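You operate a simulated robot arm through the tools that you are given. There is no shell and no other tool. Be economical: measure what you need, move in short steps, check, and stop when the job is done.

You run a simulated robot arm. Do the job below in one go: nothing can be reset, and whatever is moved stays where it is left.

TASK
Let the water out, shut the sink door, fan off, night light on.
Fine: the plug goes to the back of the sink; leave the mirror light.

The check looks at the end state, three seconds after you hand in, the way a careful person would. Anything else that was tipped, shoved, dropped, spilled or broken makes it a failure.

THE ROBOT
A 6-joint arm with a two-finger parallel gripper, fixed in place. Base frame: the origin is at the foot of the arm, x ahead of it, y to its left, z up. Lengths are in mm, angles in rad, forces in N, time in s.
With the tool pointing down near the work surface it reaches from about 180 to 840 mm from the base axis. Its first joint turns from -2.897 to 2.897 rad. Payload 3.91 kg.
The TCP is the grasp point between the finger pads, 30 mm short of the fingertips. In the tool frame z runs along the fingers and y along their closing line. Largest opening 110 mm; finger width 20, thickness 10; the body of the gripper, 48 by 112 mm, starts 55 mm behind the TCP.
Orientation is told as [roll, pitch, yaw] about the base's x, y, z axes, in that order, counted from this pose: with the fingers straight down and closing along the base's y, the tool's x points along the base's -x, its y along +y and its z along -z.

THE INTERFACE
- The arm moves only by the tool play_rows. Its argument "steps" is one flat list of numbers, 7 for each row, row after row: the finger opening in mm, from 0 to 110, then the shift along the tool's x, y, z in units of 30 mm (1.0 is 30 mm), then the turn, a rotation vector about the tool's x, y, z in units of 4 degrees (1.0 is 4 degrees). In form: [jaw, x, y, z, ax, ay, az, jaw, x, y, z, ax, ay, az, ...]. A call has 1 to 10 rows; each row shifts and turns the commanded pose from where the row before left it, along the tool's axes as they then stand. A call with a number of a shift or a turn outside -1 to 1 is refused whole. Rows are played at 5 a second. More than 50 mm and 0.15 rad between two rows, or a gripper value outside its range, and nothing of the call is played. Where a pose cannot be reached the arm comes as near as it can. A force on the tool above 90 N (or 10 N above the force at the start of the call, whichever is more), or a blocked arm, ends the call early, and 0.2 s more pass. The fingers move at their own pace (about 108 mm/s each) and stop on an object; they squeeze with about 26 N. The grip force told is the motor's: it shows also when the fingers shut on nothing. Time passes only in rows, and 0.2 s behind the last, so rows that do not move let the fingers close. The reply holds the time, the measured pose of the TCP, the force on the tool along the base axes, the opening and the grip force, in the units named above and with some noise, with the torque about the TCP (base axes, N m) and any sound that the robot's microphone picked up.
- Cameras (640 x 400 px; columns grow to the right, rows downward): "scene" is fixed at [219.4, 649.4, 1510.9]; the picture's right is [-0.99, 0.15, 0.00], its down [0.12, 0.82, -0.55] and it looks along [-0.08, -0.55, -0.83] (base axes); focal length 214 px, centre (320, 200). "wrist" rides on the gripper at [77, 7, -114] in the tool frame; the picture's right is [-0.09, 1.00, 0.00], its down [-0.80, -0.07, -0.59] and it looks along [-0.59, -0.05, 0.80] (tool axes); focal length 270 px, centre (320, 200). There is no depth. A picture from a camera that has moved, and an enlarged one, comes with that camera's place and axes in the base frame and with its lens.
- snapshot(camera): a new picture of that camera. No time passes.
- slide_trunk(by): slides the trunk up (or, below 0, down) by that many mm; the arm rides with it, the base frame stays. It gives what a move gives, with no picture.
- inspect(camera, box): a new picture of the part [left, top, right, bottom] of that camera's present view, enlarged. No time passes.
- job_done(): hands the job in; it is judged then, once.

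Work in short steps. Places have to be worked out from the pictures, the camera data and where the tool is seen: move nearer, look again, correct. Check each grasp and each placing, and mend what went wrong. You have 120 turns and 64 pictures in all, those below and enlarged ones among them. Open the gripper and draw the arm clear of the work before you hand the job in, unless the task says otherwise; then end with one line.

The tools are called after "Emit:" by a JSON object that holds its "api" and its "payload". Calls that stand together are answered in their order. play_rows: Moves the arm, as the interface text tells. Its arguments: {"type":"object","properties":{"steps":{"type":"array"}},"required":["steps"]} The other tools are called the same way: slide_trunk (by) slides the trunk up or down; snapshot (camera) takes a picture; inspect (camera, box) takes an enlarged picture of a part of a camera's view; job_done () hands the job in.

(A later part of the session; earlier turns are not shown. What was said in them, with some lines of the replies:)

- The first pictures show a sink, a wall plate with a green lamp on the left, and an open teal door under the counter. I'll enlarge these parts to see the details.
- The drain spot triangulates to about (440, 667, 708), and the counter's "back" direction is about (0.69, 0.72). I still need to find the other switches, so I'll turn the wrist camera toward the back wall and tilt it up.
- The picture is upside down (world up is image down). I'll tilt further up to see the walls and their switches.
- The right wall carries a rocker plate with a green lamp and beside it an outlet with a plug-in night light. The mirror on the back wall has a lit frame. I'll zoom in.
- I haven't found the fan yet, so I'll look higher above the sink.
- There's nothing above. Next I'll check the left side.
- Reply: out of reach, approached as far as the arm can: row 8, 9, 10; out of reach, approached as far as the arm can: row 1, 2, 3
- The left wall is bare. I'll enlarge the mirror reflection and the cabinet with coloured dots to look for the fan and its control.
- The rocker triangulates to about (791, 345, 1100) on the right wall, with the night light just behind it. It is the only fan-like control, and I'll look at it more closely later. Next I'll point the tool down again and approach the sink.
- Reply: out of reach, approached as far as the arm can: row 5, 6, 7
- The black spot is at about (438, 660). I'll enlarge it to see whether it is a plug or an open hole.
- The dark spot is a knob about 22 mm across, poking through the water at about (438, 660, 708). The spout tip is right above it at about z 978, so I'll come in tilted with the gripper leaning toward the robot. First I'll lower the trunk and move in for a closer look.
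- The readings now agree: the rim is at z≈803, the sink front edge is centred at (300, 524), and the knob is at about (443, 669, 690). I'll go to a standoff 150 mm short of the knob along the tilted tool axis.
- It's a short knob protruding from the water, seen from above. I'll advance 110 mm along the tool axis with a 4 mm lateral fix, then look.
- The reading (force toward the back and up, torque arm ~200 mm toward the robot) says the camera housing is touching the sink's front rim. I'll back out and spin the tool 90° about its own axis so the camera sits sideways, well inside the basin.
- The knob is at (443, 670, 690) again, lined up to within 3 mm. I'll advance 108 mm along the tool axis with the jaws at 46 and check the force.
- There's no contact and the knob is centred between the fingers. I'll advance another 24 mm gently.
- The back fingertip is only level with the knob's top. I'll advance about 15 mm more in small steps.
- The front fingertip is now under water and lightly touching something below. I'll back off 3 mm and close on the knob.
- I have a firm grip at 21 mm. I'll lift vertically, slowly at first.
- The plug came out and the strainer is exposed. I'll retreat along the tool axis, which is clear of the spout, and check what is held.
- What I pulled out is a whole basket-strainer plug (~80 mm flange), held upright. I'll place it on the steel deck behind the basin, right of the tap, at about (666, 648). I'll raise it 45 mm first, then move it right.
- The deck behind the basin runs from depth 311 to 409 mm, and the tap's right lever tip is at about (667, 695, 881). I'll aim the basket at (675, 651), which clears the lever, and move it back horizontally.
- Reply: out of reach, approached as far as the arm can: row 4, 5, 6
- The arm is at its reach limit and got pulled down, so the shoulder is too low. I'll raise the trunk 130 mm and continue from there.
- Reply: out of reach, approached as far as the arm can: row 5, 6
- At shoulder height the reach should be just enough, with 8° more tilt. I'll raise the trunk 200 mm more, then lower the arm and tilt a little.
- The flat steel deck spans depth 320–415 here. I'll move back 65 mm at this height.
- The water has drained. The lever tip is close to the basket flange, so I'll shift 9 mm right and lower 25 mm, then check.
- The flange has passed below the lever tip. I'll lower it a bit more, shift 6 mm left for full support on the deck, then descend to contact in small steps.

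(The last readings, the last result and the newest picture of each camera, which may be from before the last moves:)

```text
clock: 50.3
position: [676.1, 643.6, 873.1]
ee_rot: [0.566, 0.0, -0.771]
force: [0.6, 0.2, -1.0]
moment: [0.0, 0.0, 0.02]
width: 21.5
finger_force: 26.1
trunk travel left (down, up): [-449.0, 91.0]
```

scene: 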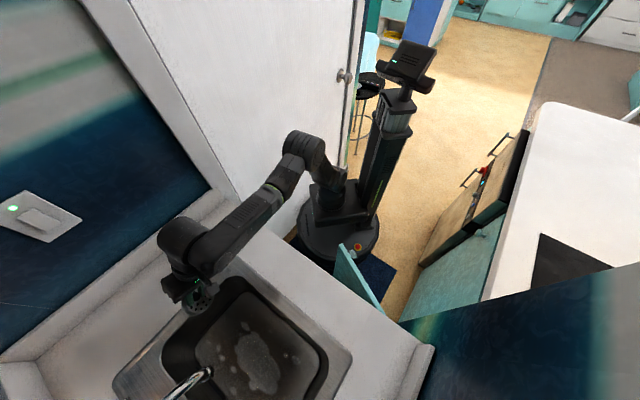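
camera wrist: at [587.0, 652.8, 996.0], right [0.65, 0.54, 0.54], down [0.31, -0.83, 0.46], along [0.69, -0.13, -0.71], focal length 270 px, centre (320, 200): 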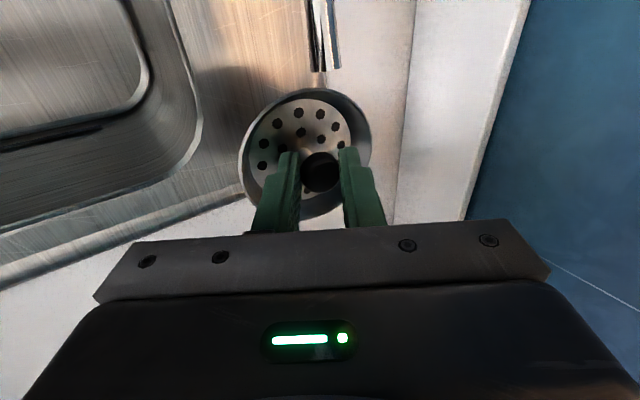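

No contact yet, so I'll keep descending in 5 mm steps.

Emit:
{"api": "play_rows", "payload": {"steps": [0, 0, -0.09, 0.14, 0, 0, 0, 0, 0, -0.09, 0.14, 0, 0, 0]}}

Emit:
{"api": "snapshot", "payload": {"camera": "wrist"}}

```text
clock: 50.9
position: [678.4, 646.0, 862.5]
ee_rot: [0.568, 0.0, -0.771]
force: [-0.6, -0.7, -0.6]
moment: [-0.01, 0.01, -0.01]
width: 21.4
finger_force: 26.0
trunk travel left (down, up): [-449.0, 91.0]
```

```text
25 pictures are left
camera wrist: at [584.2, 657.9, 963.6], right [0.65, 0.54, 0.53], down [0.31, -0.83, 0.46], along [0.69, -0.13, -0.71], focal length 270 px, centre (320, 200)
```

wrist: 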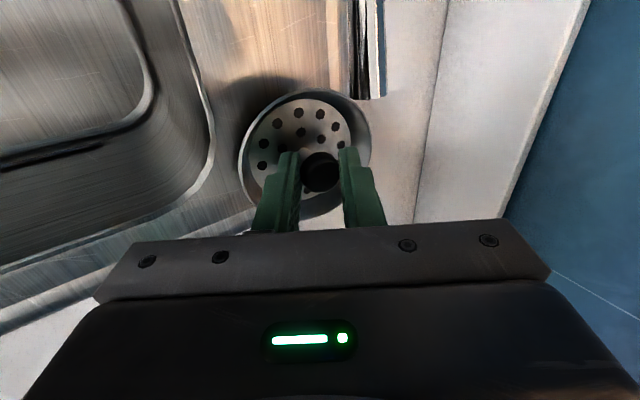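

The basket is over the deck with its shadow close. I'll continue down.

Emit:
{"api": "play_rows", "payload": {"steps": [0, 0, -0.09, 0.14, 0, 0, 0, 0, 0, -0.09, 0.14, 0, 0, 0]}}

```text
clock: 51.5
position: [679.0, 645.5, 853.8]
ee_rot: [0.569, 0.001, -0.772]
force: [-0.5, 0.6, -0.4]
moment: [0.0, 0.01, 0.01]
width: 21.2
finger_force: 25.5
trunk travel left (down, up): [-449.0, 91.0]
```

Emit:
{"api": "play_rows", "payload": {"steps": [0, 0, -0.09, 0.14, 0, 0, 0, 0, 0, -0.09, 0.14, 0, 0, 0]}}

Emit:
{"api": "snapshot", "payload": {"camera": "wrist"}}

```text
clock: 52.1
position: [677.5, 645.4, 850.1]
ee_rot: [0.578, 0.0, -0.772]
force: [4.6, 4.9, 18.1]
moment: [-0.12, 0.02, 0.04]
width: 21.3
finger_force: 26.1
trunk travel left (down, up): [-449.0, 91.0]
```

```text
24 pictures are left
camera wrist: at [583.9, 656.9, 950.8], right [0.64, 0.54, 0.54], down [0.31, -0.83, 0.46], along [0.7, -0.13, -0.7], focal length 270 px, centre (320, 200)
```

wrist: 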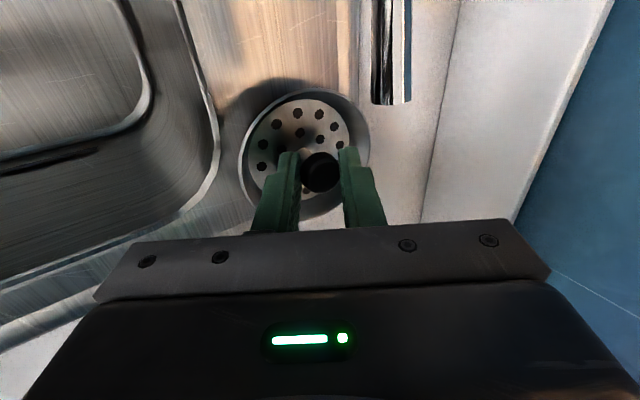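

I have contact at 18 N, so the basket is on the deck. I'll relieve it by 2 mm and open.

Emit:
{"api": "play_rows", "payload": {"steps": [0, 0, 0.036, -0.056, 0, 0, 0, 24, 0, 0, 0, 0, 0, 0, 30, 0, 0, 0, 0, 0, 0, 40, 0, 0, 0, 0, 0, 0, 40, 0, 0, 0, 0, 0, 0]}}

Emit:
{"api": "snapshot", "payload": {"camera": "wrist"}}

```text
clock: 53.3
position: [677.2, 644.1, 846.7]
ee_rot: [0.569, 0.0, -0.77]
force: [1.1, 0.8, 7.2]
moment: [-0.01, 0.06, 0.02]
width: 38.0
finger_force: 0.1
trunk travel left (down, up): [-449.0, 91.0]
```

```text
23 pictures are left
camera wrist: at [583.5, 656.4, 947.6], right [0.65, 0.54, 0.54], down [0.31, -0.83, 0.46], along [0.7, -0.13, -0.71], focal length 270 px, centre (320, 200)
```

wrist: 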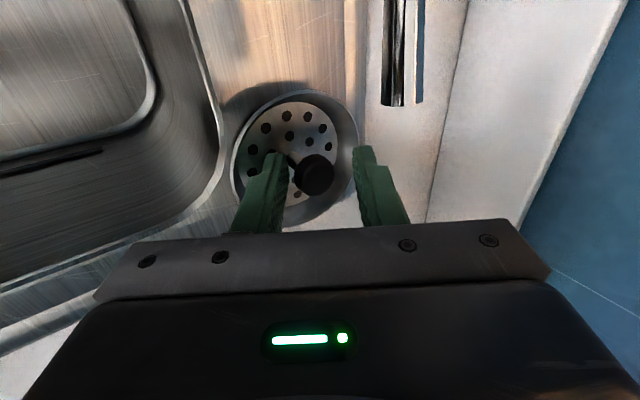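

Released. The front finger is inside the bowl, touching the bottom. I'll narrow the jaws slightly and retreat along the tool axis.

Emit:
{"api": "play_rows", "payload": {"steps": [33, 0, 0.02, -0.1, 0, 0, 0, 33, 0, 0, -0.25, 0, 0, 0, 33, 0, 0, -0.4, 0, 0, 0, 33, 0, 0, -0.6, 0, 0, 0, 33, 0, 0, -0.9, 0, 0, 0, 33, 0, 0, -0.9, 0, 0, 0]}}

Emit:
{"api": "snapshot", "payload": {"camera": "wrist"}}

```text
clock: 54.7
position: [642.3, 608.9, 924.8]
ee_rot: [0.569, 0.002, -0.771]
force: [-0.4, -0.8, 0.3]
moment: [-0.05, -0.01, 0.01]
width: 33.1
finger_force: 0.1
trunk travel left (down, up): [-449.0, 91.0]
```

```text
22 pictures are left
camera wrist: at [548.4, 620.8, 1025.6], right [0.65, 0.54, 0.54], down [0.31, -0.83, 0.46], along [0.69, -0.13, -0.71], focal length 270 px, centre (320, 200)
```

wrist: 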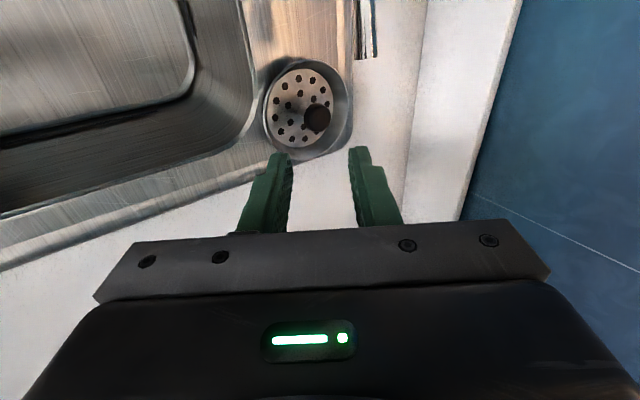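

The plug stands upright on the back deck. Now the switches: I'll retreat, straighten the tool (its heading then faces the right wall) and tilt up to look.

Emit:
{"api": "play_rows", "payload": {"steps": [33, 0, -0.5, -0.85, 0, 0, 0, 33, 0, -0.5, -0.85, 0, 0, 0, 33, 0, -0.5, -0.85, 1, 0, 0, 33, 0, -0.5, -0.85, 1, 0, 0, 33, 0, -0.8, 0, 1, 0, 0, 33, 0, -0.8, 0, 1, 0, 0, 33, 0, -0.8, 0, 1, 0, 0, 33, 0, -0.8, 0, 1, 0, 0, 33, 0, -0.8, 0, 1, 0, 0, 33, 0, -0.8, 0, 1.0, 0, 0]}}

Emit:
{"api": "play_rows", "payload": {"steps": [0, 0, 0, 0, 0, -1, 0, 0, 0, 0, 0, 0, -1, 0, 0, 0, 0, 0, 0, -1, 0, 0, 0, 0, 0, 0, -1, 0, 0, 0, 0, 0, 0, -1, 0, 0, 0, 0, 0, 0, -1, 0, 0, 0, 0, 0, 0, -1, 0, 0, 0, 0, 0, 0, -1, 0, 0, 0, 0, 0, 0, -1, 0, 0, 0, 0, 0, 0, -1, 0]}}

Emit:
{"api": "snapshot", "payload": {"camera": "wrist"}}

```text
clock: 56.9
position: [472.6, 434.7, 945.9]
ee_rot: [0.008, -0.001, -0.771]
force: [-0.5, -0.1, 0.5]
moment: [0.01, -0.01, 0.0]
width: 32.9
finger_force: 0.0
trunk travel left (down, up): [-449.0, 91.0]
```

```text
clock: 59.1
position: [473.5, 435.9, 943.8]
ee_rot: [0.012, -0.699, -0.778]
force: [0.6, 0.0, 0.2]
moment: [-0.03, 0.03, -0.01]
width: 0.0
finger_force: 25.8
trunk travel left (down, up): [-449.0, 91.0]
```

```text
21 pictures are left
camera wrist: at [382.6, 531.2, 983.4], right [0.74, 0.67, 0.07], down [0.11, -0.22, 0.97], along [0.66, -0.71, -0.24], focal length 270 px, centre (320, 200)
```

wrist: 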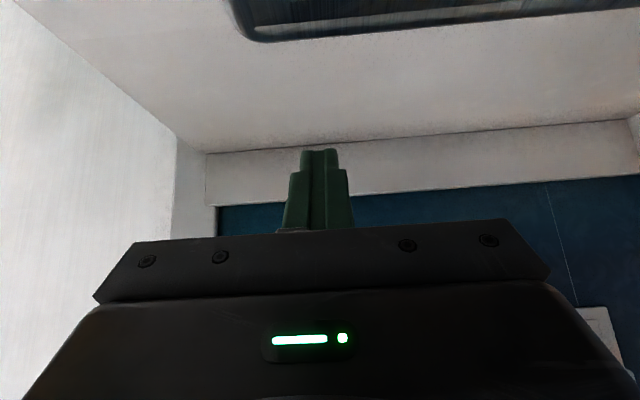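

The plate is hidden behind the gripper at the lower right. I'll tilt up 32° more and raise the trunk.

Emit:
{"api": "play_rows", "payload": {"steps": [0, 0, 0, 0, 0, -1, 0, 0, 0, 0, 0, 0, -1, 0, 0, 0, 0, 0, 0, -1, 0, 0, 0, 0, 0, 0, -1, 0, 0, 0, 0, 0, 0, -1, 0, 0, 0, 0, 0, 0, -1, 0, 0, 0, 0, 0, 0, -1, 0, 0, 0, 0, 0, 0, -1, 0]}}

Emit:
{"api": "slide_trunk", "payload": {"by": 60}}

Emit:
{"api": "snapshot", "payload": {"camera": "wrist"}}

```text
clock: 60.9
position: [472.6, 434.5, 945.0]
ee_rot: [0.031, -1.257, -0.8]
force: [-0.2, 0.1, -0.3]
moment: [-0.02, 0.0, 0.01]
width: 0.0
finger_force: 26.0
trunk travel left (down, up): [-449.0, 91.0]
```

```text
clock: 61.9
position: [473.1, 434.6, 1005.7]
ee_rot: [0.027, -1.255, -0.797]
force: [0.0, -0.1, 0.4]
moment: [-0.02, 0.01, -0.01]
width: 0.0
finger_force: 25.7
trunk travel left (down, up): [-509.0, 31.0]
```

```text
20 pictures are left
camera wrist: at [382.7, 532.0, 967.9], right [0.71, 0.69, 0.09], down [-0.28, 0.16, 0.95], along [0.64, -0.7, 0.31], focal length 270 px, centre (320, 200)
```

wrist: 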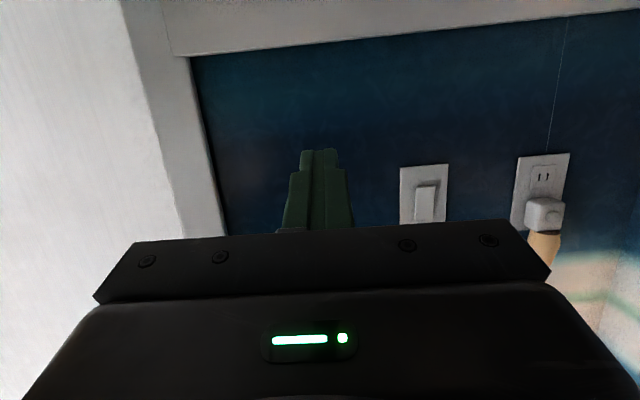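

Both plates are in view now. I'll enlarge the switch and the night light.

Emit:
{"api": "inspect", "payload": {"camera": "wrist", "box": [390, 140, 590, 265]}}

```text
3.20 times, centred on (490, 202) of wrist
camera zoom: at [382.7, 532.0, 967.9], right [0.71, 0.69, 0.09], down [-0.28, 0.16, 0.95], along [0.64, -0.7, 0.31], focal length 865 px, centre (-224, 192)
```

zoom: 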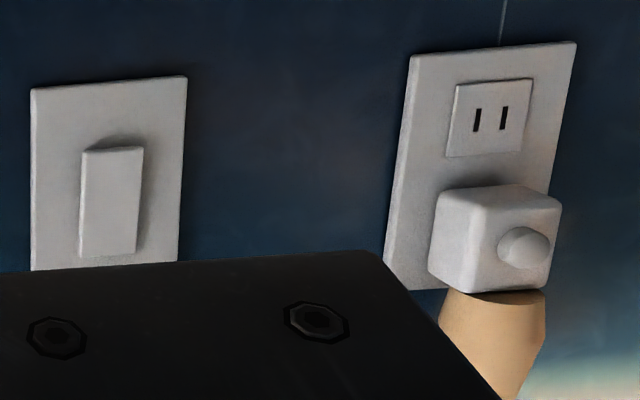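

The rocker's lower end stands proud, so it is on, matching the lamp. The night light has a dome button on its front face at about (859, 495, 1144); the rocker is at about (765, 351, 1113). I'll turn the tool to point along +x, 45° to the wall, for reach to both.

Emit:
{"api": "play_rows", "payload": {"steps": [0, 0, 0, 0, 0, -1, 0, 0, 0, 0, 0, 0, -1, 0, 0, 0, 0, 0, -0.985, 0, -0.174, 0, 0, 0, 0, -0.985, 0, -0.174, 0, 0, 0, 0, -0.985, 0, -0.174, 0, 0, 0, 0, -0.985, 0, -0.174, 0, 0, 0, 0, -0.985, 0, -0.174, 0, 0, 0, 0, -0.985, 0, -0.174, 0, 0, 0, 0, -0.985, 0, -0.174, 0, 0, 0, 0, -0.985, 0, -0.174]}}

Emit:
{"api": "play_rows", "payload": {"steps": [0, 0, 0, 0, -0.985, 0, -0.174, 0, 0, 0, 0, -0.985, 0, -0.174, 0, 0, 0, 0, -0.985, 0, -0.174, 0, 0, 0, 0, -0.4, 0, -0.07]}}

Emit:
{"api": "snapshot", "payload": {"camera": "wrist"}}

```text
clock: 64.1
position: [473.7, 435.6, 1006.0]
ee_rot: [0.043, -1.399, -0.254]
force: [-0.4, -0.2, -0.3]
moment: [0.02, -0.01, -0.01]
width: 0.4
finger_force: 26.3
trunk travel left (down, up): [-509.0, 31.0]
```

```text
clock: 65.1
position: [472.4, 435.6, 1005.4]
ee_rot: [0.038, -1.402, -0.012]
force: [1.5, -0.8, 0.5]
moment: [0.0, -0.01, -0.03]
width: 0.1
finger_force: 26.6
trunk travel left (down, up): [-509.0, 31.0]
```

```text
18 pictures are left
camera wrist: at [347.0, 438.4, 948.9], right [-0.01, 1.0, 0.09], down [-0.45, -0.09, 0.89], along [0.89, -0.03, 0.45], focal length 270 px, centre (320, 200)
```

wrist: 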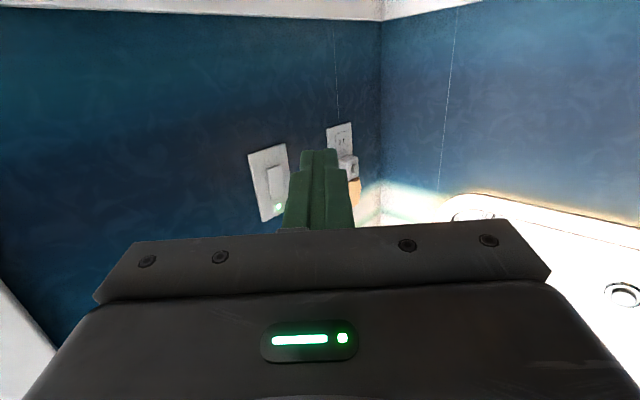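

The views agree: the rocker is at (758, 354, 1114), with its proud lower end at z≈1094. I'll go to a pre-press point about 35 mm off its surface.

Emit:
{"api": "play_rows", "payload": {"steps": [0, -0.55, -0.2, 0.88, 0, 0, 0, 0, -0.55, -0.2, 0.88, 0, 0, 0, 0, -0.55, -0.2, 0.88, 0, 0, 0, 0, -0.55, -0.2, 0.88, 0, 0, 0, 0, -0.55, -0.2, 0.88, 0, 0, 0, 0, -0.55, -0.2, 0.88, 0, 0, 0, 0, -0.55, -0.2, 0.88, 0, 0, 0, 0, -0.55, -0.2, 0.88, 0, 0, 0]}}

Emit:
{"api": "snapshot", "payload": {"camera": "wrist"}}

Emit:
{"api": "inspect", "payload": {"camera": "scene", "box": [0, 150, 240, 300]}}

```text
clock: 66.9
position: [702.7, 391.7, 1101.3]
ee_rot: [0.038, -1.402, -0.012]
force: [-0.3, -0.5, 1.0]
moment: [0.05, 0.01, 0.03]
width: 0.0
finger_force: 26.2
trunk travel left (down, up): [-509.0, 31.0]
```

```text
17 pictures are left
camera wrist: at [576.9, 394.3, 1044.4], right [-0.01, 1.0, 0.09], down [-0.45, -0.09, 0.89], along [0.89, -0.03, 0.45], focal length 270 px, centre (320, 200)
```

wrist: 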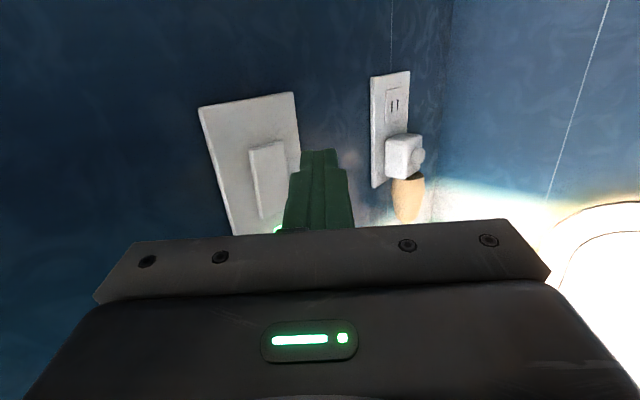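

```text
2.67 times, centred on (120, 225) of scene
camera zoom: at [219.4, 649.4, 1510.9], right [-0.99, 0.15, 0.0], down [0.12, 0.82, -0.55], along [-0.08, -0.55, -0.83], focal length 572 px, centre (853, 133)
```

zoom: 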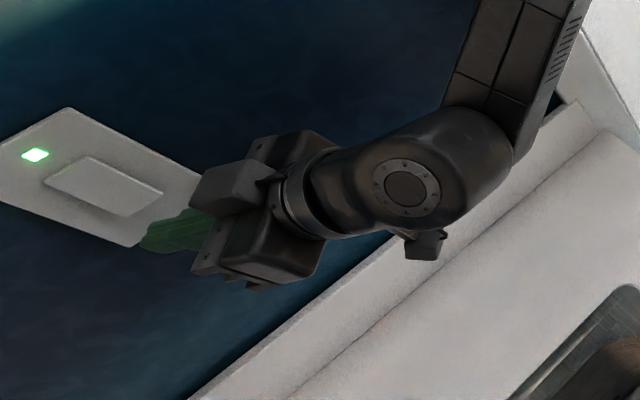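

The rocker's lower end reads as (754, 354, 1096). I'll move the fingertip corner up to it, then press toward the wall in 4 mm steps.

Emit:
{"api": "play_rows", "payload": {"steps": [0, 0, -0.395, 0.31, 0, 0, 0, 0, 0, -0.395, 0.31, 0, 0, 0, 0, 0, -0.093, 0.095, 0, 0, 0]}}

```text
clock: 67.7
position: [724.4, 366.6, 1094.7]
ee_rot: [0.033, -1.401, -0.007]
force: [-0.3, -0.9, -0.4]
moment: [0.0, 0.0, -0.02]
width: 0.1
finger_force: 25.6
trunk travel left (down, up): [-509.0, 31.0]
```

No contact yet. I'll raise 3 mm and press on.

Emit:
{"api": "play_rows", "payload": {"steps": [0, -0.1, -0.093, 0.095, 0, 0, 0, 0, 0, -0.093, 0.095, 0, 0, 0, 0, 0, -0.093, 0.095, 0, 0, 0]}}

Emit:
{"api": "inspect", "payload": {"camera": "wrist", "box": [160, 60, 480, 260]}}

```text
clock: 68.5
position: [730.7, 361.6, 1096.8]
ee_rot: [0.021, -1.402, 0.011]
force: [-19.8, 12.1, 1.4]
moment: [-0.06, -0.16, 0.24]
width: 0.0
finger_force: 25.9
trunk travel left (down, up): [-509.0, 31.0]
heard: click
```

```text
2.00 times, centred on (320, 160) of wrist
camera zoom: at [605.2, 364.2, 1040.9], right [-0.02, 1.0, 0.09], down [-0.45, -0.09, 0.89], along [0.89, -0.03, 0.45], focal length 541 px, centre (320, 280)
```

zoom: 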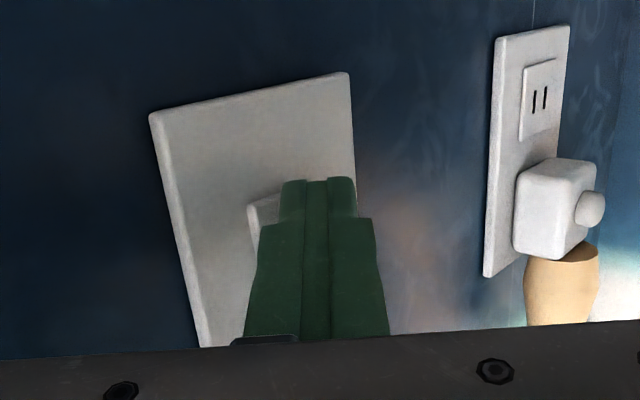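

A click was heard. I'll back away from the wall 45 mm and check the lamp.

Emit:
{"api": "play_rows", "payload": {"steps": [0, 0, 0.5, -0.5, 0, 0, 0, 0, 0, 0.5, -0.5, 0, 0, 0, 0, 0, 0.5, -0.5, 0, 0, 0]}}

Emit:
{"api": "inspect", "payload": {"camera": "scene", "box": [0, 150, 240, 300]}}

Emit:
{"api": "snapshot", "payload": {"camera": "wrist"}}

```text
clock: 69.3
position: [690.6, 403.0, 1105.0]
ee_rot: [0.034, -1.401, -0.011]
force: [-0.3, -0.5, 0.6]
moment: [-0.01, 0.0, -0.03]
width: 0.2
finger_force: 26.5
trunk travel left (down, up): [-509.0, 31.0]
```

```text
2.67 times, centred on (120, 225) of scene
camera zoom: at [219.4, 649.4, 1510.9], right [-0.99, 0.15, 0.0], down [0.12, 0.82, -0.55], along [-0.08, -0.55, -0.83], focal length 572 px, centre (853, 133)
```

zoom: 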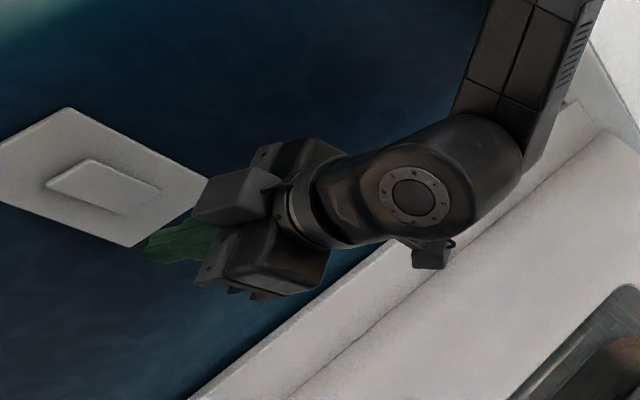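

```text
13 pictures are left
camera wrist: at [564.6, 406.5, 1049.7], right [-0.01, 1.0, 0.09], down [-0.45, -0.09, 0.89], along [0.89, -0.03, 0.45], focal length 270 px, centre (320, 200)
```

wrist: 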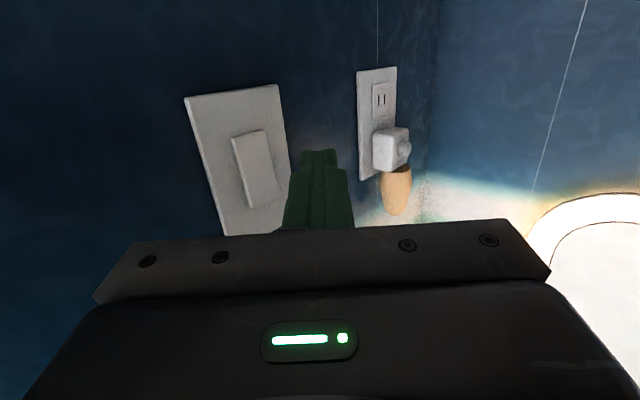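

The lamp is out and the mirror light still shines, so the rocker was the fan. The night-light button triangulates to (866, 498, 1145). I'll move parallel to the wall to a pre-press point.

Emit:
{"api": "play_rows", "payload": {"steps": [0, -0.43, 0.874, 0.724, 0, 0, 0, 0, -0.43, 0.874, 0.724, 0, 0, 0, 0, -0.43, 0.874, 0.724, 0, 0, 0, 0, -0.43, 0.874, 0.724, 0, 0, 0, 0, -0.43, 0.874, 0.724, 0, 0, 0]}}

Emit:
{"api": "inspect", "payload": {"camera": "wrist", "box": [160, 60, 480, 260]}}

```text
clock: 70.5
position: [807.1, 533.5, 1147.7]
ee_rot: [0.028, -1.4, -0.001]
force: [-0.1, -0.2, 0.1]
moment: [-0.02, 0.02, -0.02]
width: 0.0
finger_force: 26.2
trunk travel left (down, up): [-509.0, 31.0]
```

```text
2.00 times, centred on (320, 160) of wrist
camera zoom: at [680.7, 537.0, 1092.6], right [-0.01, 1.0, 0.09], down [-0.45, -0.09, 0.89], along [0.89, -0.03, 0.45], focal length 541 px, centre (320, 280)
```

zoom: 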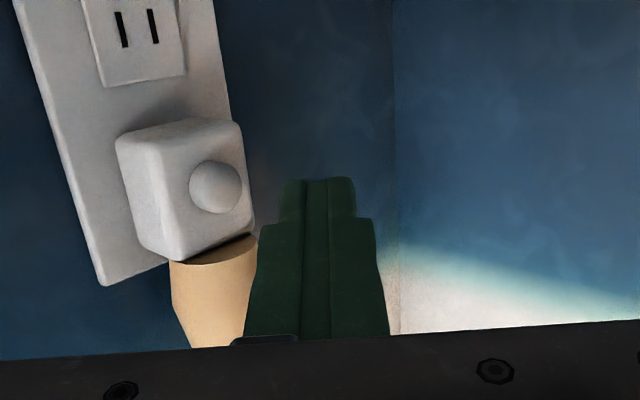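

The button is at (865, 497, 1145), with the tip corner 38 mm off it and aligned. I'll approach 30 mm, then press in small steps.

Emit:
{"api": "play_rows", "payload": {"steps": [0, -0.1, -0.347, 0.36, 0, 0, 0, 0, 0, -0.347, 0.36, 0, 0, 0, 0, 0, -0.093, 0.095, 0, 0, 0]}}

Emit:
{"api": "play_rows", "payload": {"steps": [0, 0, -0.093, 0.095, 0, 0, 0, 0, 0, -0.093, 0.095, 0, 0, 0]}}

```text
clock: 71.3
position: [829.4, 511.0, 1148.6]
ee_rot: [0.035, -1.401, -0.01]
force: [-0.2, -0.1, 0.3]
moment: [-0.02, 0.0, 0.02]
width: 0.0
finger_force: 26.0
trunk travel left (down, up): [-509.0, 31.0]
```

```text
clock: 71.9
position: [833.9, 508.3, 1147.5]
ee_rot: [0.036, -1.402, -0.012]
force: [-7.0, 1.2, -0.7]
moment: [-0.04, 0.07, -0.02]
width: 0.0
finger_force: 25.7
trunk travel left (down, up): [-509.0, 31.0]
heard: click
```

Another click. I'll back off 45 mm from the wall and check the night light.

Emit:
{"api": "play_rows", "payload": {"steps": [0, 0, 0.5, -0.5, 0, 0, 0, 0, 0, 0.5, -0.5, 0, 0, 0, 0, 0, 0.5, -0.5, 0, 0, 0]}}

Emit:
{"api": "snapshot", "payload": {"camera": "wrist"}}

```text
clock: 72.7
position: [789.1, 549.0, 1155.9]
ee_rot: [0.037, -1.401, -0.009]
force: [0.5, 0.0, 0.6]
moment: [-0.03, 0.0, 0.02]
width: 0.1
finger_force: 25.8
trunk travel left (down, up): [-509.0, 31.0]
```

```text
11 pictures are left
camera wrist: at [661.7, 552.3, 1100.2], right [-0.01, 1.0, 0.09], down [-0.45, -0.09, 0.89], along [0.89, -0.03, 0.45], focal length 270 px, centre (320, 200)
```

wrist: 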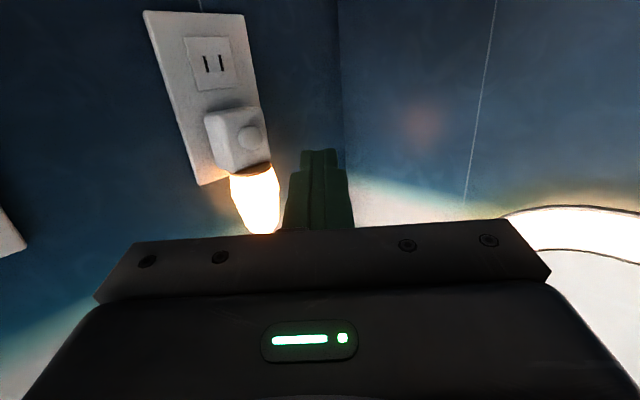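

The night light is on. Next is the sink door: I'll withdraw, point the tool down again, and go look at the door from above.

Emit:
{"api": "play_rows", "payload": {"steps": [0, 0, 0, -1, 0, 0, 0, 0, 0, 0, -1, 0, 0, 0, 0, 0, 0, -1, 0, 0, 0, 0, 0, -0.5, -1, 0, 0, 0, 0, 0, -0.5, -1, 0, 0, 0, 0, 0, -0.5, -1, 0, 0, 0, 0, 0, -0.5, -1, 0, 0, 0, 0, 0, -0.5, -1, 0, 0, 0, 0, 0, -0.5, -1, 0, 0, 0, 0, 0, -0.5, -1, 0, 0, 0]}}

Emit:
{"api": "play_rows", "payload": {"steps": [0, 0, -0.6, -0.5, 0, 1, 0, 0, 0, -0.6, -0.5, 0, 1, 0, 0, 0, -0.6, 0, 0, 1, 0, 0, 0, -0.6, 0, 0, 1, 0, 0, 0, -0.6, 0, 0, 1, 0, 0, 0, -0.6, 0, 0, 1, 0, 0, 0, 0, 0, 0, 1, 0, 0, 0, 0, 0, 0, 1, 0, 0, 0, 0, 0, 0, 1, 0, 0, 0, 0, 0, 0, 1, 0]}}

Emit:
{"api": "play_rows", "payload": {"steps": [0, 0.5, 0, 0, 0, 1, 0, 0, 0.5, 0, 0, 0, 1, 0, 0, 0.5, 0, 0, 0, 1, 0, 0, 0.5, 0, 0, 0, 1, 0, 0, 0.5, 0, 0, 0, 1, 0, 0, 0.5, 0, 0, 0, 1, 0, 0, 0.5, 0, 0, 0, 1, 0, 0, 0.5, 0, 0, 0, 1, 0, 0, 0.5, 0, 0, 0, 1, 0, 0, 0.5, 0, 0, 0, 1, 0]}}

Emit:
{"api": "play_rows", "payload": {"steps": [0, 0.5, 0, 0, 0, 0, -1, 0, 0.5, 0, 0, 0, 0, -1, 0, 0.5, 0, 0, 0, 0, -1, 0, 0.5, 0, 0, 0, 0, -1, 0, 0, 0, 0, 0, 0, -1, 0, 0, 0, 0, 0, 0, -1, 0, 0, 0, 0, 0, 0, -1, 0, 0, 0, 0, 0, 0, -1, 0, 0, 0, 0, 0, 0, -1, 0, 0, 0, 0, 0, 0, -1]}}

Emit:
{"api": "snapshot", "payload": {"camera": "wrist"}}

```text
clock: 74.9
position: [495.9, 438.8, 1206.3]
ee_rot: [0.036, -1.403, -0.011]
force: [-0.8, -0.1, 0.1]
moment: [-0.01, 0.01, -0.01]
width: 0.0
finger_force: 26.5
trunk travel left (down, up): [-509.0, 31.0]
```

```text
clock: 77.1
position: [470.8, 329.3, 1212.0]
ee_rot: [0.008, -0.702, 0.022]
force: [-0.2, -0.8, 1.2]
moment: [0.02, 0.01, 0.05]
width: 0.0
finger_force: 26.0
trunk travel left (down, up): [-509.0, 31.0]
```

```text
clock: 79.3
position: [332.6, 327.3, 1156.0]
ee_rot: [0.006, -0.005, 0.024]
force: [-0.1, 0.2, 0.1]
moment: [0.01, 0.02, -0.02]
width: 0.1
finger_force: 25.9
trunk travel left (down, up): [-509.0, 31.0]
```

```text
clock: 81.5
position: [274.0, 318.5, 1156.5]
ee_rot: [0.004, -0.008, 0.725]
force: [0.3, 0.2, -0.6]
moment: [-0.03, -0.01, -0.01]
width: 0.0
finger_force: 25.8
trunk travel left (down, up): [-509.0, 31.0]
```

```text
10 pictures are left
camera wrist: at [212.2, 270.2, 1270.3], right [-0.59, 0.8, 0.0], down [0.64, 0.47, 0.6], along [0.48, 0.36, -0.8], focal length 270 px, centre (320, 200)
```

wrist: 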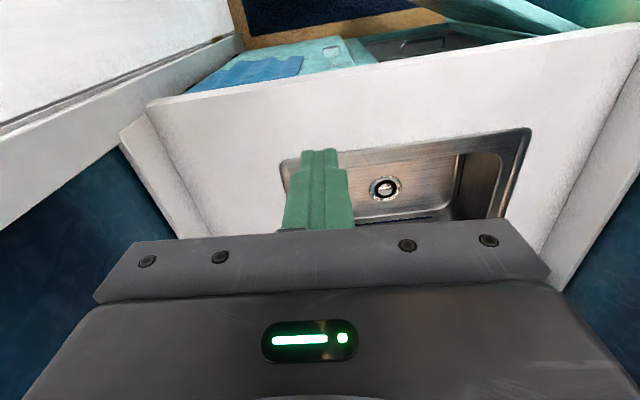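

The sink door is at the top of the view, beside a closed door with a blue towel on it. I'll move back and tilt the camera down to see the door properly.

Emit:
{"api": "play_rows", "payload": {"steps": [0, 0.7, 0, 0, 0, 1, 0, 0, 0.7, 0, 0, 0, 1, 0, 0, 0.7, 0, 0, 0, 1, 0, 0, 0, 0.7, 0, 0, 1, 0, 0, 0, 0.7, 0, 0, 1, 0, 0, 0, 0.7, 0, 0, 1, 0]}}

Emit:
{"api": "snapshot", "payload": {"camera": "wrist"}}

```text
clock: 82.9
position: [186.1, 324.0, 1161.3]
ee_rot: [0.001, 0.411, 0.724]
force: [0.6, 0.4, 0.5]
moment: [-0.03, -0.03, 0.0]
width: 0.0
finger_force: 26.0
trunk travel left (down, up): [-509.0, 31.0]
```

```text
9 pictures are left
camera wrist: at [163.3, 311.1, 1296.5], right [-0.6, 0.8, -0.03], down [0.78, 0.59, 0.22], along [0.2, 0.11, -0.97], focal length 270 px, centre (320, 200)
```

wrist: 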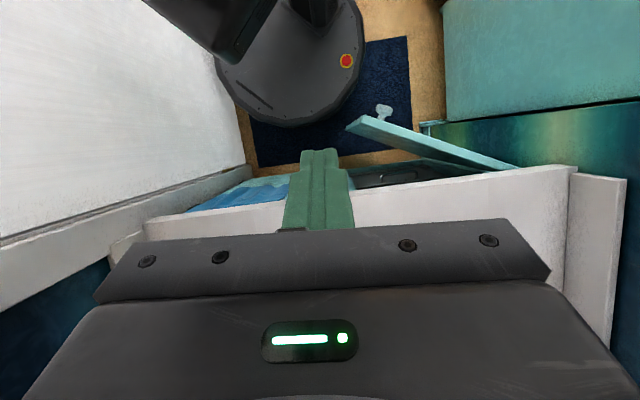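

The door's free end is at about (97, 328), top z≈690, with the hinge near (-30, 679), about 26° open and the knob on the outer (-x) side. I'll push the outer face about 100 mm in from the free edge. First I'll tilt the fingertips forward and move to the outer side, still high.

Emit:
{"api": "play_rows", "payload": {"steps": [0, 0, 0, 0, 0, -1, 0, 0, 0, 0, 0, 0, -1, 0, 0, 0, 0, 0, 0, -1, 0, 0, 0, 0, 0, 0, -1, 0, 0, 0, 0, 0, 0, -1, 0, 0, 0, 0, 0, 0, -1, 0, 0, 0, 0, 0, 0, -1, 0, 0, 0, 0, 0, 0, -1, 0, 0, 0, 0, 0, 0, -1, 0, 0, 0, 0, 0, 0, -1, 0]}}

Emit:
{"api": "play_rows", "payload": {"steps": [0, 0, 0, 0, 0, -1, 0, 0, 0, 0, 0, 0, -1, 0, 0, 0, 0, 0, 0, -1, 0, 0, 0.488, 0.972, -0.266, 0, 0, 0, 0, 0.488, 0.972, -0.266, 0, 0, 0, 0, 0.488, 0.972, -0.266, 0, 0, 0, 0, 0.488, 0.972, -0.266, 0, 0, 0, 0, 0.488, 0.972, -0.266, 0, 0, 0, 0, 0.488, 0.972, -0.266, 0, 0, 0]}}

Emit:
{"api": "slide_trunk", "payload": {"by": -250}}

Emit:
{"api": "snapshot", "payload": {"camera": "scene"}}

```text
clock: 85.1
position: [187.2, 324.3, 1159.4]
ee_rot: [0.002, -0.288, 0.725]
force: [0.7, -0.2, 0.2]
moment: [0.04, -0.01, -0.02]
width: 0.0
finger_force: 26.2
trunk travel left (down, up): [-509.0, 31.0]
```

```text
clock: 87.1
position: [-7.4, 391.1, 1158.4]
ee_rot: [-0.001, -0.497, 0.723]
force: [-0.1, 0.1, -0.1]
moment: [-0.01, 0.0, -0.01]
width: 0.1
finger_force: 26.7
trunk travel left (down, up): [-509.0, 31.0]
```

```text
clock: 89.7
position: [-7.0, 390.3, 908.0]
ee_rot: [0.001, -0.497, 0.723]
force: [0.6, 0.0, -1.1]
moment: [-0.02, 0.01, 0.04]
width: 0.0
finger_force: 25.8
trunk travel left (down, up): [-259.0, 281.0]
```

```text
8 pictures are left
```

scene: 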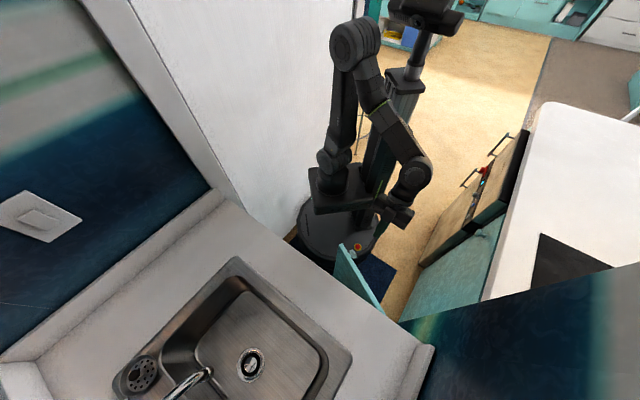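

The arm is clear on the door's outer side, and the plug is visible on the back deck. I'll lower by trunk and arm to fingertip z≈645.

Emit:
{"api": "slide_trunk", "payload": {"by": -100}}

Emit:
{"api": "play_rows", "payload": {"steps": [0, 0.434, 0, 0.796, 0, 0, 0, 0, 0.434, 0, 0.796, 0, 0, 0, 0, 0.434, 0, 0.796, 0, 0, 0, 0, 0.434, 0, 0.796, 0, 0, 0, 0, 0.434, 0, 0.796, 0, 0, 0]}}

Emit:
{"api": "snapshot", "payload": {"camera": "wrist"}}

```text
clock: 91.0
position: [-7.3, 390.6, 809.1]
ee_rot: [-0.001, -0.499, 0.722]
force: [0.5, 0.3, 0.7]
moment: [0.01, 0.03, -0.01]
width: 0.2
finger_force: 26.0
trunk travel left (down, up): [-159.0, 381.0]
```

```text
clock: 92.2
position: [-6.7, 388.2, 672.4]
ee_rot: [0.002, -0.498, 0.721]
force: [-0.5, -0.7, 0.2]
moment: [0.0, 0.0, -0.01]
width: 0.0
finger_force: 26.1
trunk travel left (down, up): [-159.0, 381.0]
```

```text
7 pictures are left
camera wrist: at [-102.7, 311.1, 737.1], right [-0.6, 0.8, 0.04], down [0.36, 0.22, 0.9], along [0.71, 0.56, -0.42], focal length 270 px, centre (320, 200)
```

wrist: 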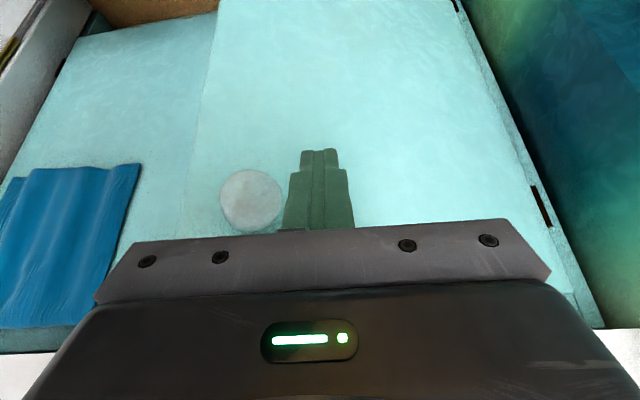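

The finger is on the hinge side of the knob, facing the door's outer face. I'll push along the closing arc.

Emit:
{"api": "play_rows", "payload": {"steps": [0, -0.408, -0.184, 0.2225, 0, 0, 0, 0, -0.408, -0.184, 0.2225, 0, 0, 0, 0, -0.408, -0.184, 0.2225, 0, 0, 0, 0, -0.408, -0.184, 0.2225, 0, 0, 0, 0, -0.433, -0.076, 0.236, 0, 0, 0, 0, -0.433, -0.076, 0.236, 0, 0, 0, 0, -0.433, -0.076, 0.236, 0, 0, 0]}}

Emit:
{"api": "snapshot", "payload": {"camera": "wrist"}}

```text
clock: 93.8
position: [87.0, 434.2, 673.2]
ee_rot: [0.0, -0.497, 0.725]
force: [-0.1, -0.3, 0.0]
moment: [0.02, -0.02, -0.03]
width: 0.1
finger_force: 27.0
trunk travel left (down, up): [-159.0, 381.0]
```

```text
6 pictures are left
camera wrist: at [-8.0, 357.2, 737.6], right [-0.6, 0.8, 0.04], down [0.36, 0.23, 0.9], along [0.71, 0.56, -0.42], focal length 270 px, centre (320, 200)
```

wrist: 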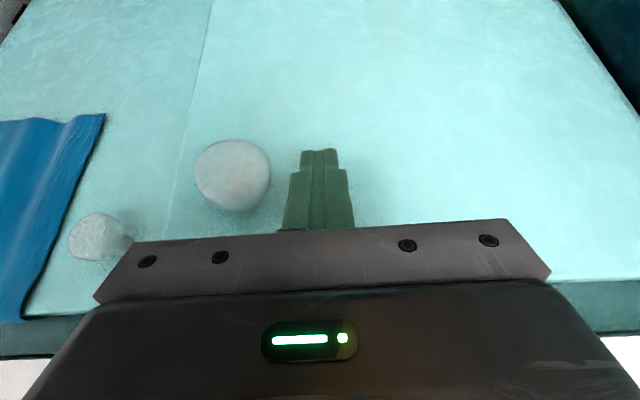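

There's no contact force, yet the door looks nearly flush. I'll check in the scene view.

Emit:
{"api": "inspect", "payload": {"camera": "scene", "box": [260, 180, 460, 360]}}

```text
2.22 times, centred on (360, 270) of scene
camera zoom: at [219.4, 649.4, 1510.9], right [-0.99, 0.15, 0.0], down [0.12, 0.82, -0.55], along [-0.08, -0.55, -0.83], focal length 477 px, centre (231, 44)
```

zoom: 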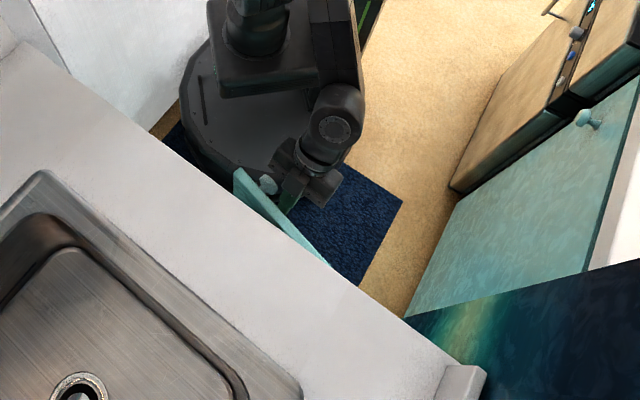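

The door is partly closed and moving easily with the finger. I'll continue the push.

Emit:
{"api": "play_rows", "payload": {"steps": [0, -0.439, -0.1, 0.24, 0, 0, 0, 0, -0.439, -0.1, 0.24, 0, 0, 0, 0, -0.439, -0.1, 0.24, 0, 0, 0]}}

```text
clock: 94.6
position: [125.5, 457.7, 671.0]
ee_rot: [-0.001, -0.497, 0.722]
force: [-0.2, 0.1, 0.7]
moment: [0.0, 0.0, -0.02]
width: 0.0
finger_force: 26.0
trunk travel left (down, up): [-159.0, 381.0]
```

Emit:
{"api": "play_rows", "payload": {"steps": [0, -0.29, -0.03, 0.16, 0, 0, 0, 0, -0.29, -0.03, 0.16, 0, 0, 0]}}

Emit:
{"api": "inspect", "payload": {"camera": "scene", "box": [260, 180, 460, 360]}}

```text
clock: 95.2
position: [142.2, 468.3, 671.2]
ee_rot: [0.002, -0.498, 0.723]
force: [0.2, 0.1, 0.7]
moment: [0.03, -0.03, -0.01]
width: 0.0
finger_force: 25.6
trunk travel left (down, up): [-159.0, 381.0]
```

```text
2.22 times, centred on (360, 270) of scene
camera zoom: at [219.4, 649.4, 1510.9], right [-0.99, 0.15, 0.0], down [0.12, 0.82, -0.55], along [-0.08, -0.55, -0.83], focal length 477 px, centre (231, 44)
```

zoom: 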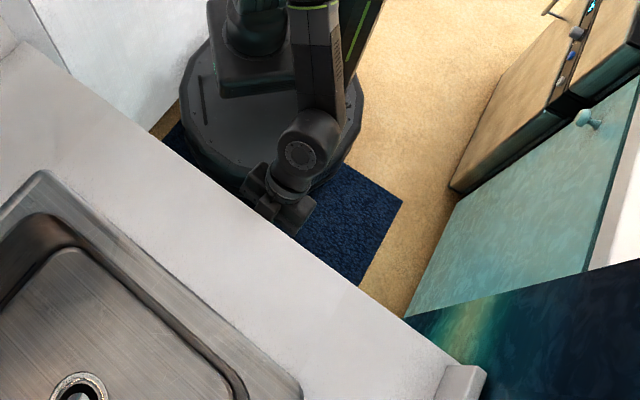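

The door is now hidden below the counter edge. I'll keep pushing in small steps until it stops.

Emit:
{"api": "play_rows", "payload": {"steps": [0, -0.2, 0, 0.11, 0, 0, 0, 0, -0.2, 0, 0.11, 0, 0, 0, 0, -0.2, 0, 0.11, 0, 0, 0]}}

```text
clock: 95.9
position: [146.3, 471.9, 669.9]
ee_rot: [0.001, -0.489, 0.729]
force: [-62.8, -45.5, 21.9]
moment: [-0.34, 1.36, 0.3]
width: 0.1
finger_force: 26.2
trunk travel left (down, up): [-159.0, 381.0]
stopped in row 3: the force on the tool passed its limit at 103 N (the readings are from after the stop); the commanded pose is now the measured one
```

Firm resistance: the door is against its stop. I'll back off 60 mm and look.

Emit:
{"api": "play_rows", "payload": {"steps": [0, 0.2, 0, -0.11, 0, 0, 0, 0, 0.5, 0, -0.28, 0, 0, 0, 0, 0.6, 0, -0.33, 0, 0, 0, 0, 0.6, 0, -0.33, 0, 0, 0]}}

Emit:
{"api": "snapshot", "payload": {"camera": "wrist"}}

```text
clock: 96.9
position: [102.5, 432.2, 669.7]
ee_rot: [0.0, -0.488, 0.723]
force: [-0.1, -0.2, 0.3]
moment: [-0.02, 0.02, 0.01]
width: 0.0
finger_force: 25.8
trunk travel left (down, up): [-159.0, 381.0]
```

```text
3 pictures are left
camera wrist: at [6.6, 355.6, 735.7], right [-0.6, 0.8, 0.04], down [0.37, 0.23, 0.9], along [0.71, 0.56, -0.43], focal length 270 px, centre (320, 200)
```

wrist: 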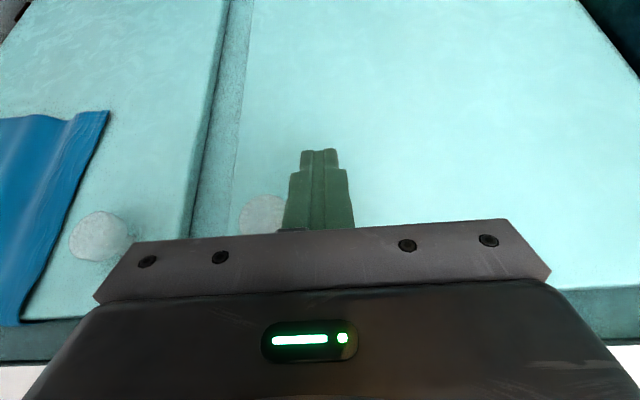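

Both doors now sit alike against the face frame, and the sink door is shut. I'll back away, rise, and open the gripper.

Emit:
{"api": "play_rows", "payload": {"steps": [0, 0.6, 0, -0.33, 0, 0, 0, 0, 0.6, 0, -0.33, 0, 0, 0, 60, 0, 0, 0, 0, 0, 0]}}

Emit:
{"api": "slide_trunk", "payload": {"by": 300}}

Emit:
{"api": "snapshot", "payload": {"camera": "wrist"}}

Emit:
{"api": "snapshot", "payload": {"camera": "scene"}}

```text
clock: 97.7
position: [72.2, 408.0, 670.6]
ee_rot: [0.0, -0.486, 0.724]
force: [-0.3, 0.1, 0.0]
moment: [0.03, -0.03, 0.0]
width: 60.1
finger_force: 0.2
trunk travel left (down, up): [-159.0, 381.0]
```

```text
clock: 100.7
position: [72.6, 407.0, 971.2]
ee_rot: [-0.002, -0.487, 0.725]
force: [0.0, 0.4, 0.4]
moment: [0.01, -0.03, -0.05]
width: 60.2
finger_force: 0.2
trunk travel left (down, up): [-459.0, 81.0]
```

```text
2 pictures are left
camera wrist: at [-23.5, 331.0, 1036.5], right [-0.6, 0.8, 0.04], down [0.37, 0.23, 0.9], along [0.71, 0.56, -0.43], focal length 270 px, centre (320, 200)
```

wrist: 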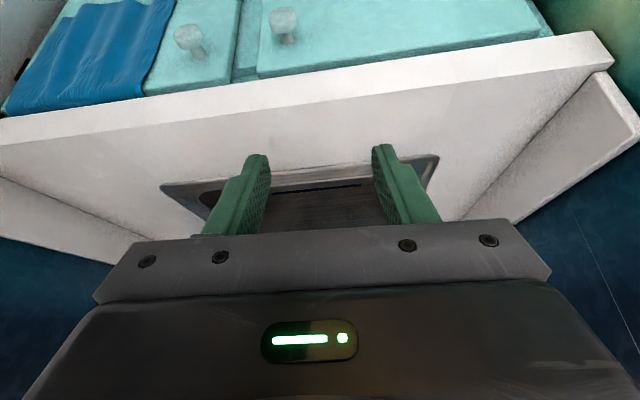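

```text
1 pictures are left
```

scene: 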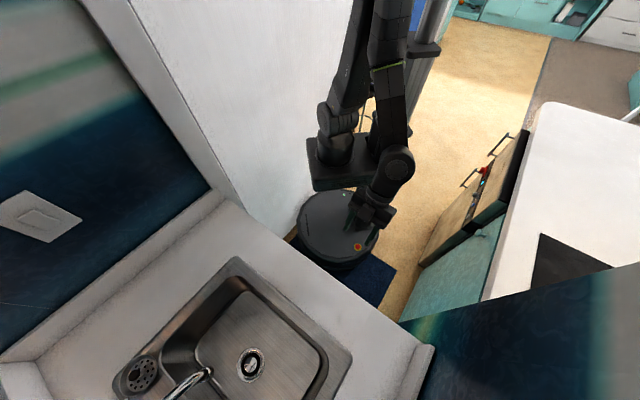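

Both door tops line up flush, the fan lamp is off, the basin is empty, and the plug is on the back deck. The night light is on, the mirror light untouched, and the arm is clear with the gripper open, so I'm handing in.

Emit:
{"api": "job_done", "payload": {}}

```text
The job is handed in.
```

The water is out with the plug on the back ledge of the sink, the sink door is shut, the fan is off, the night light is on, and I left the mirror light alone.
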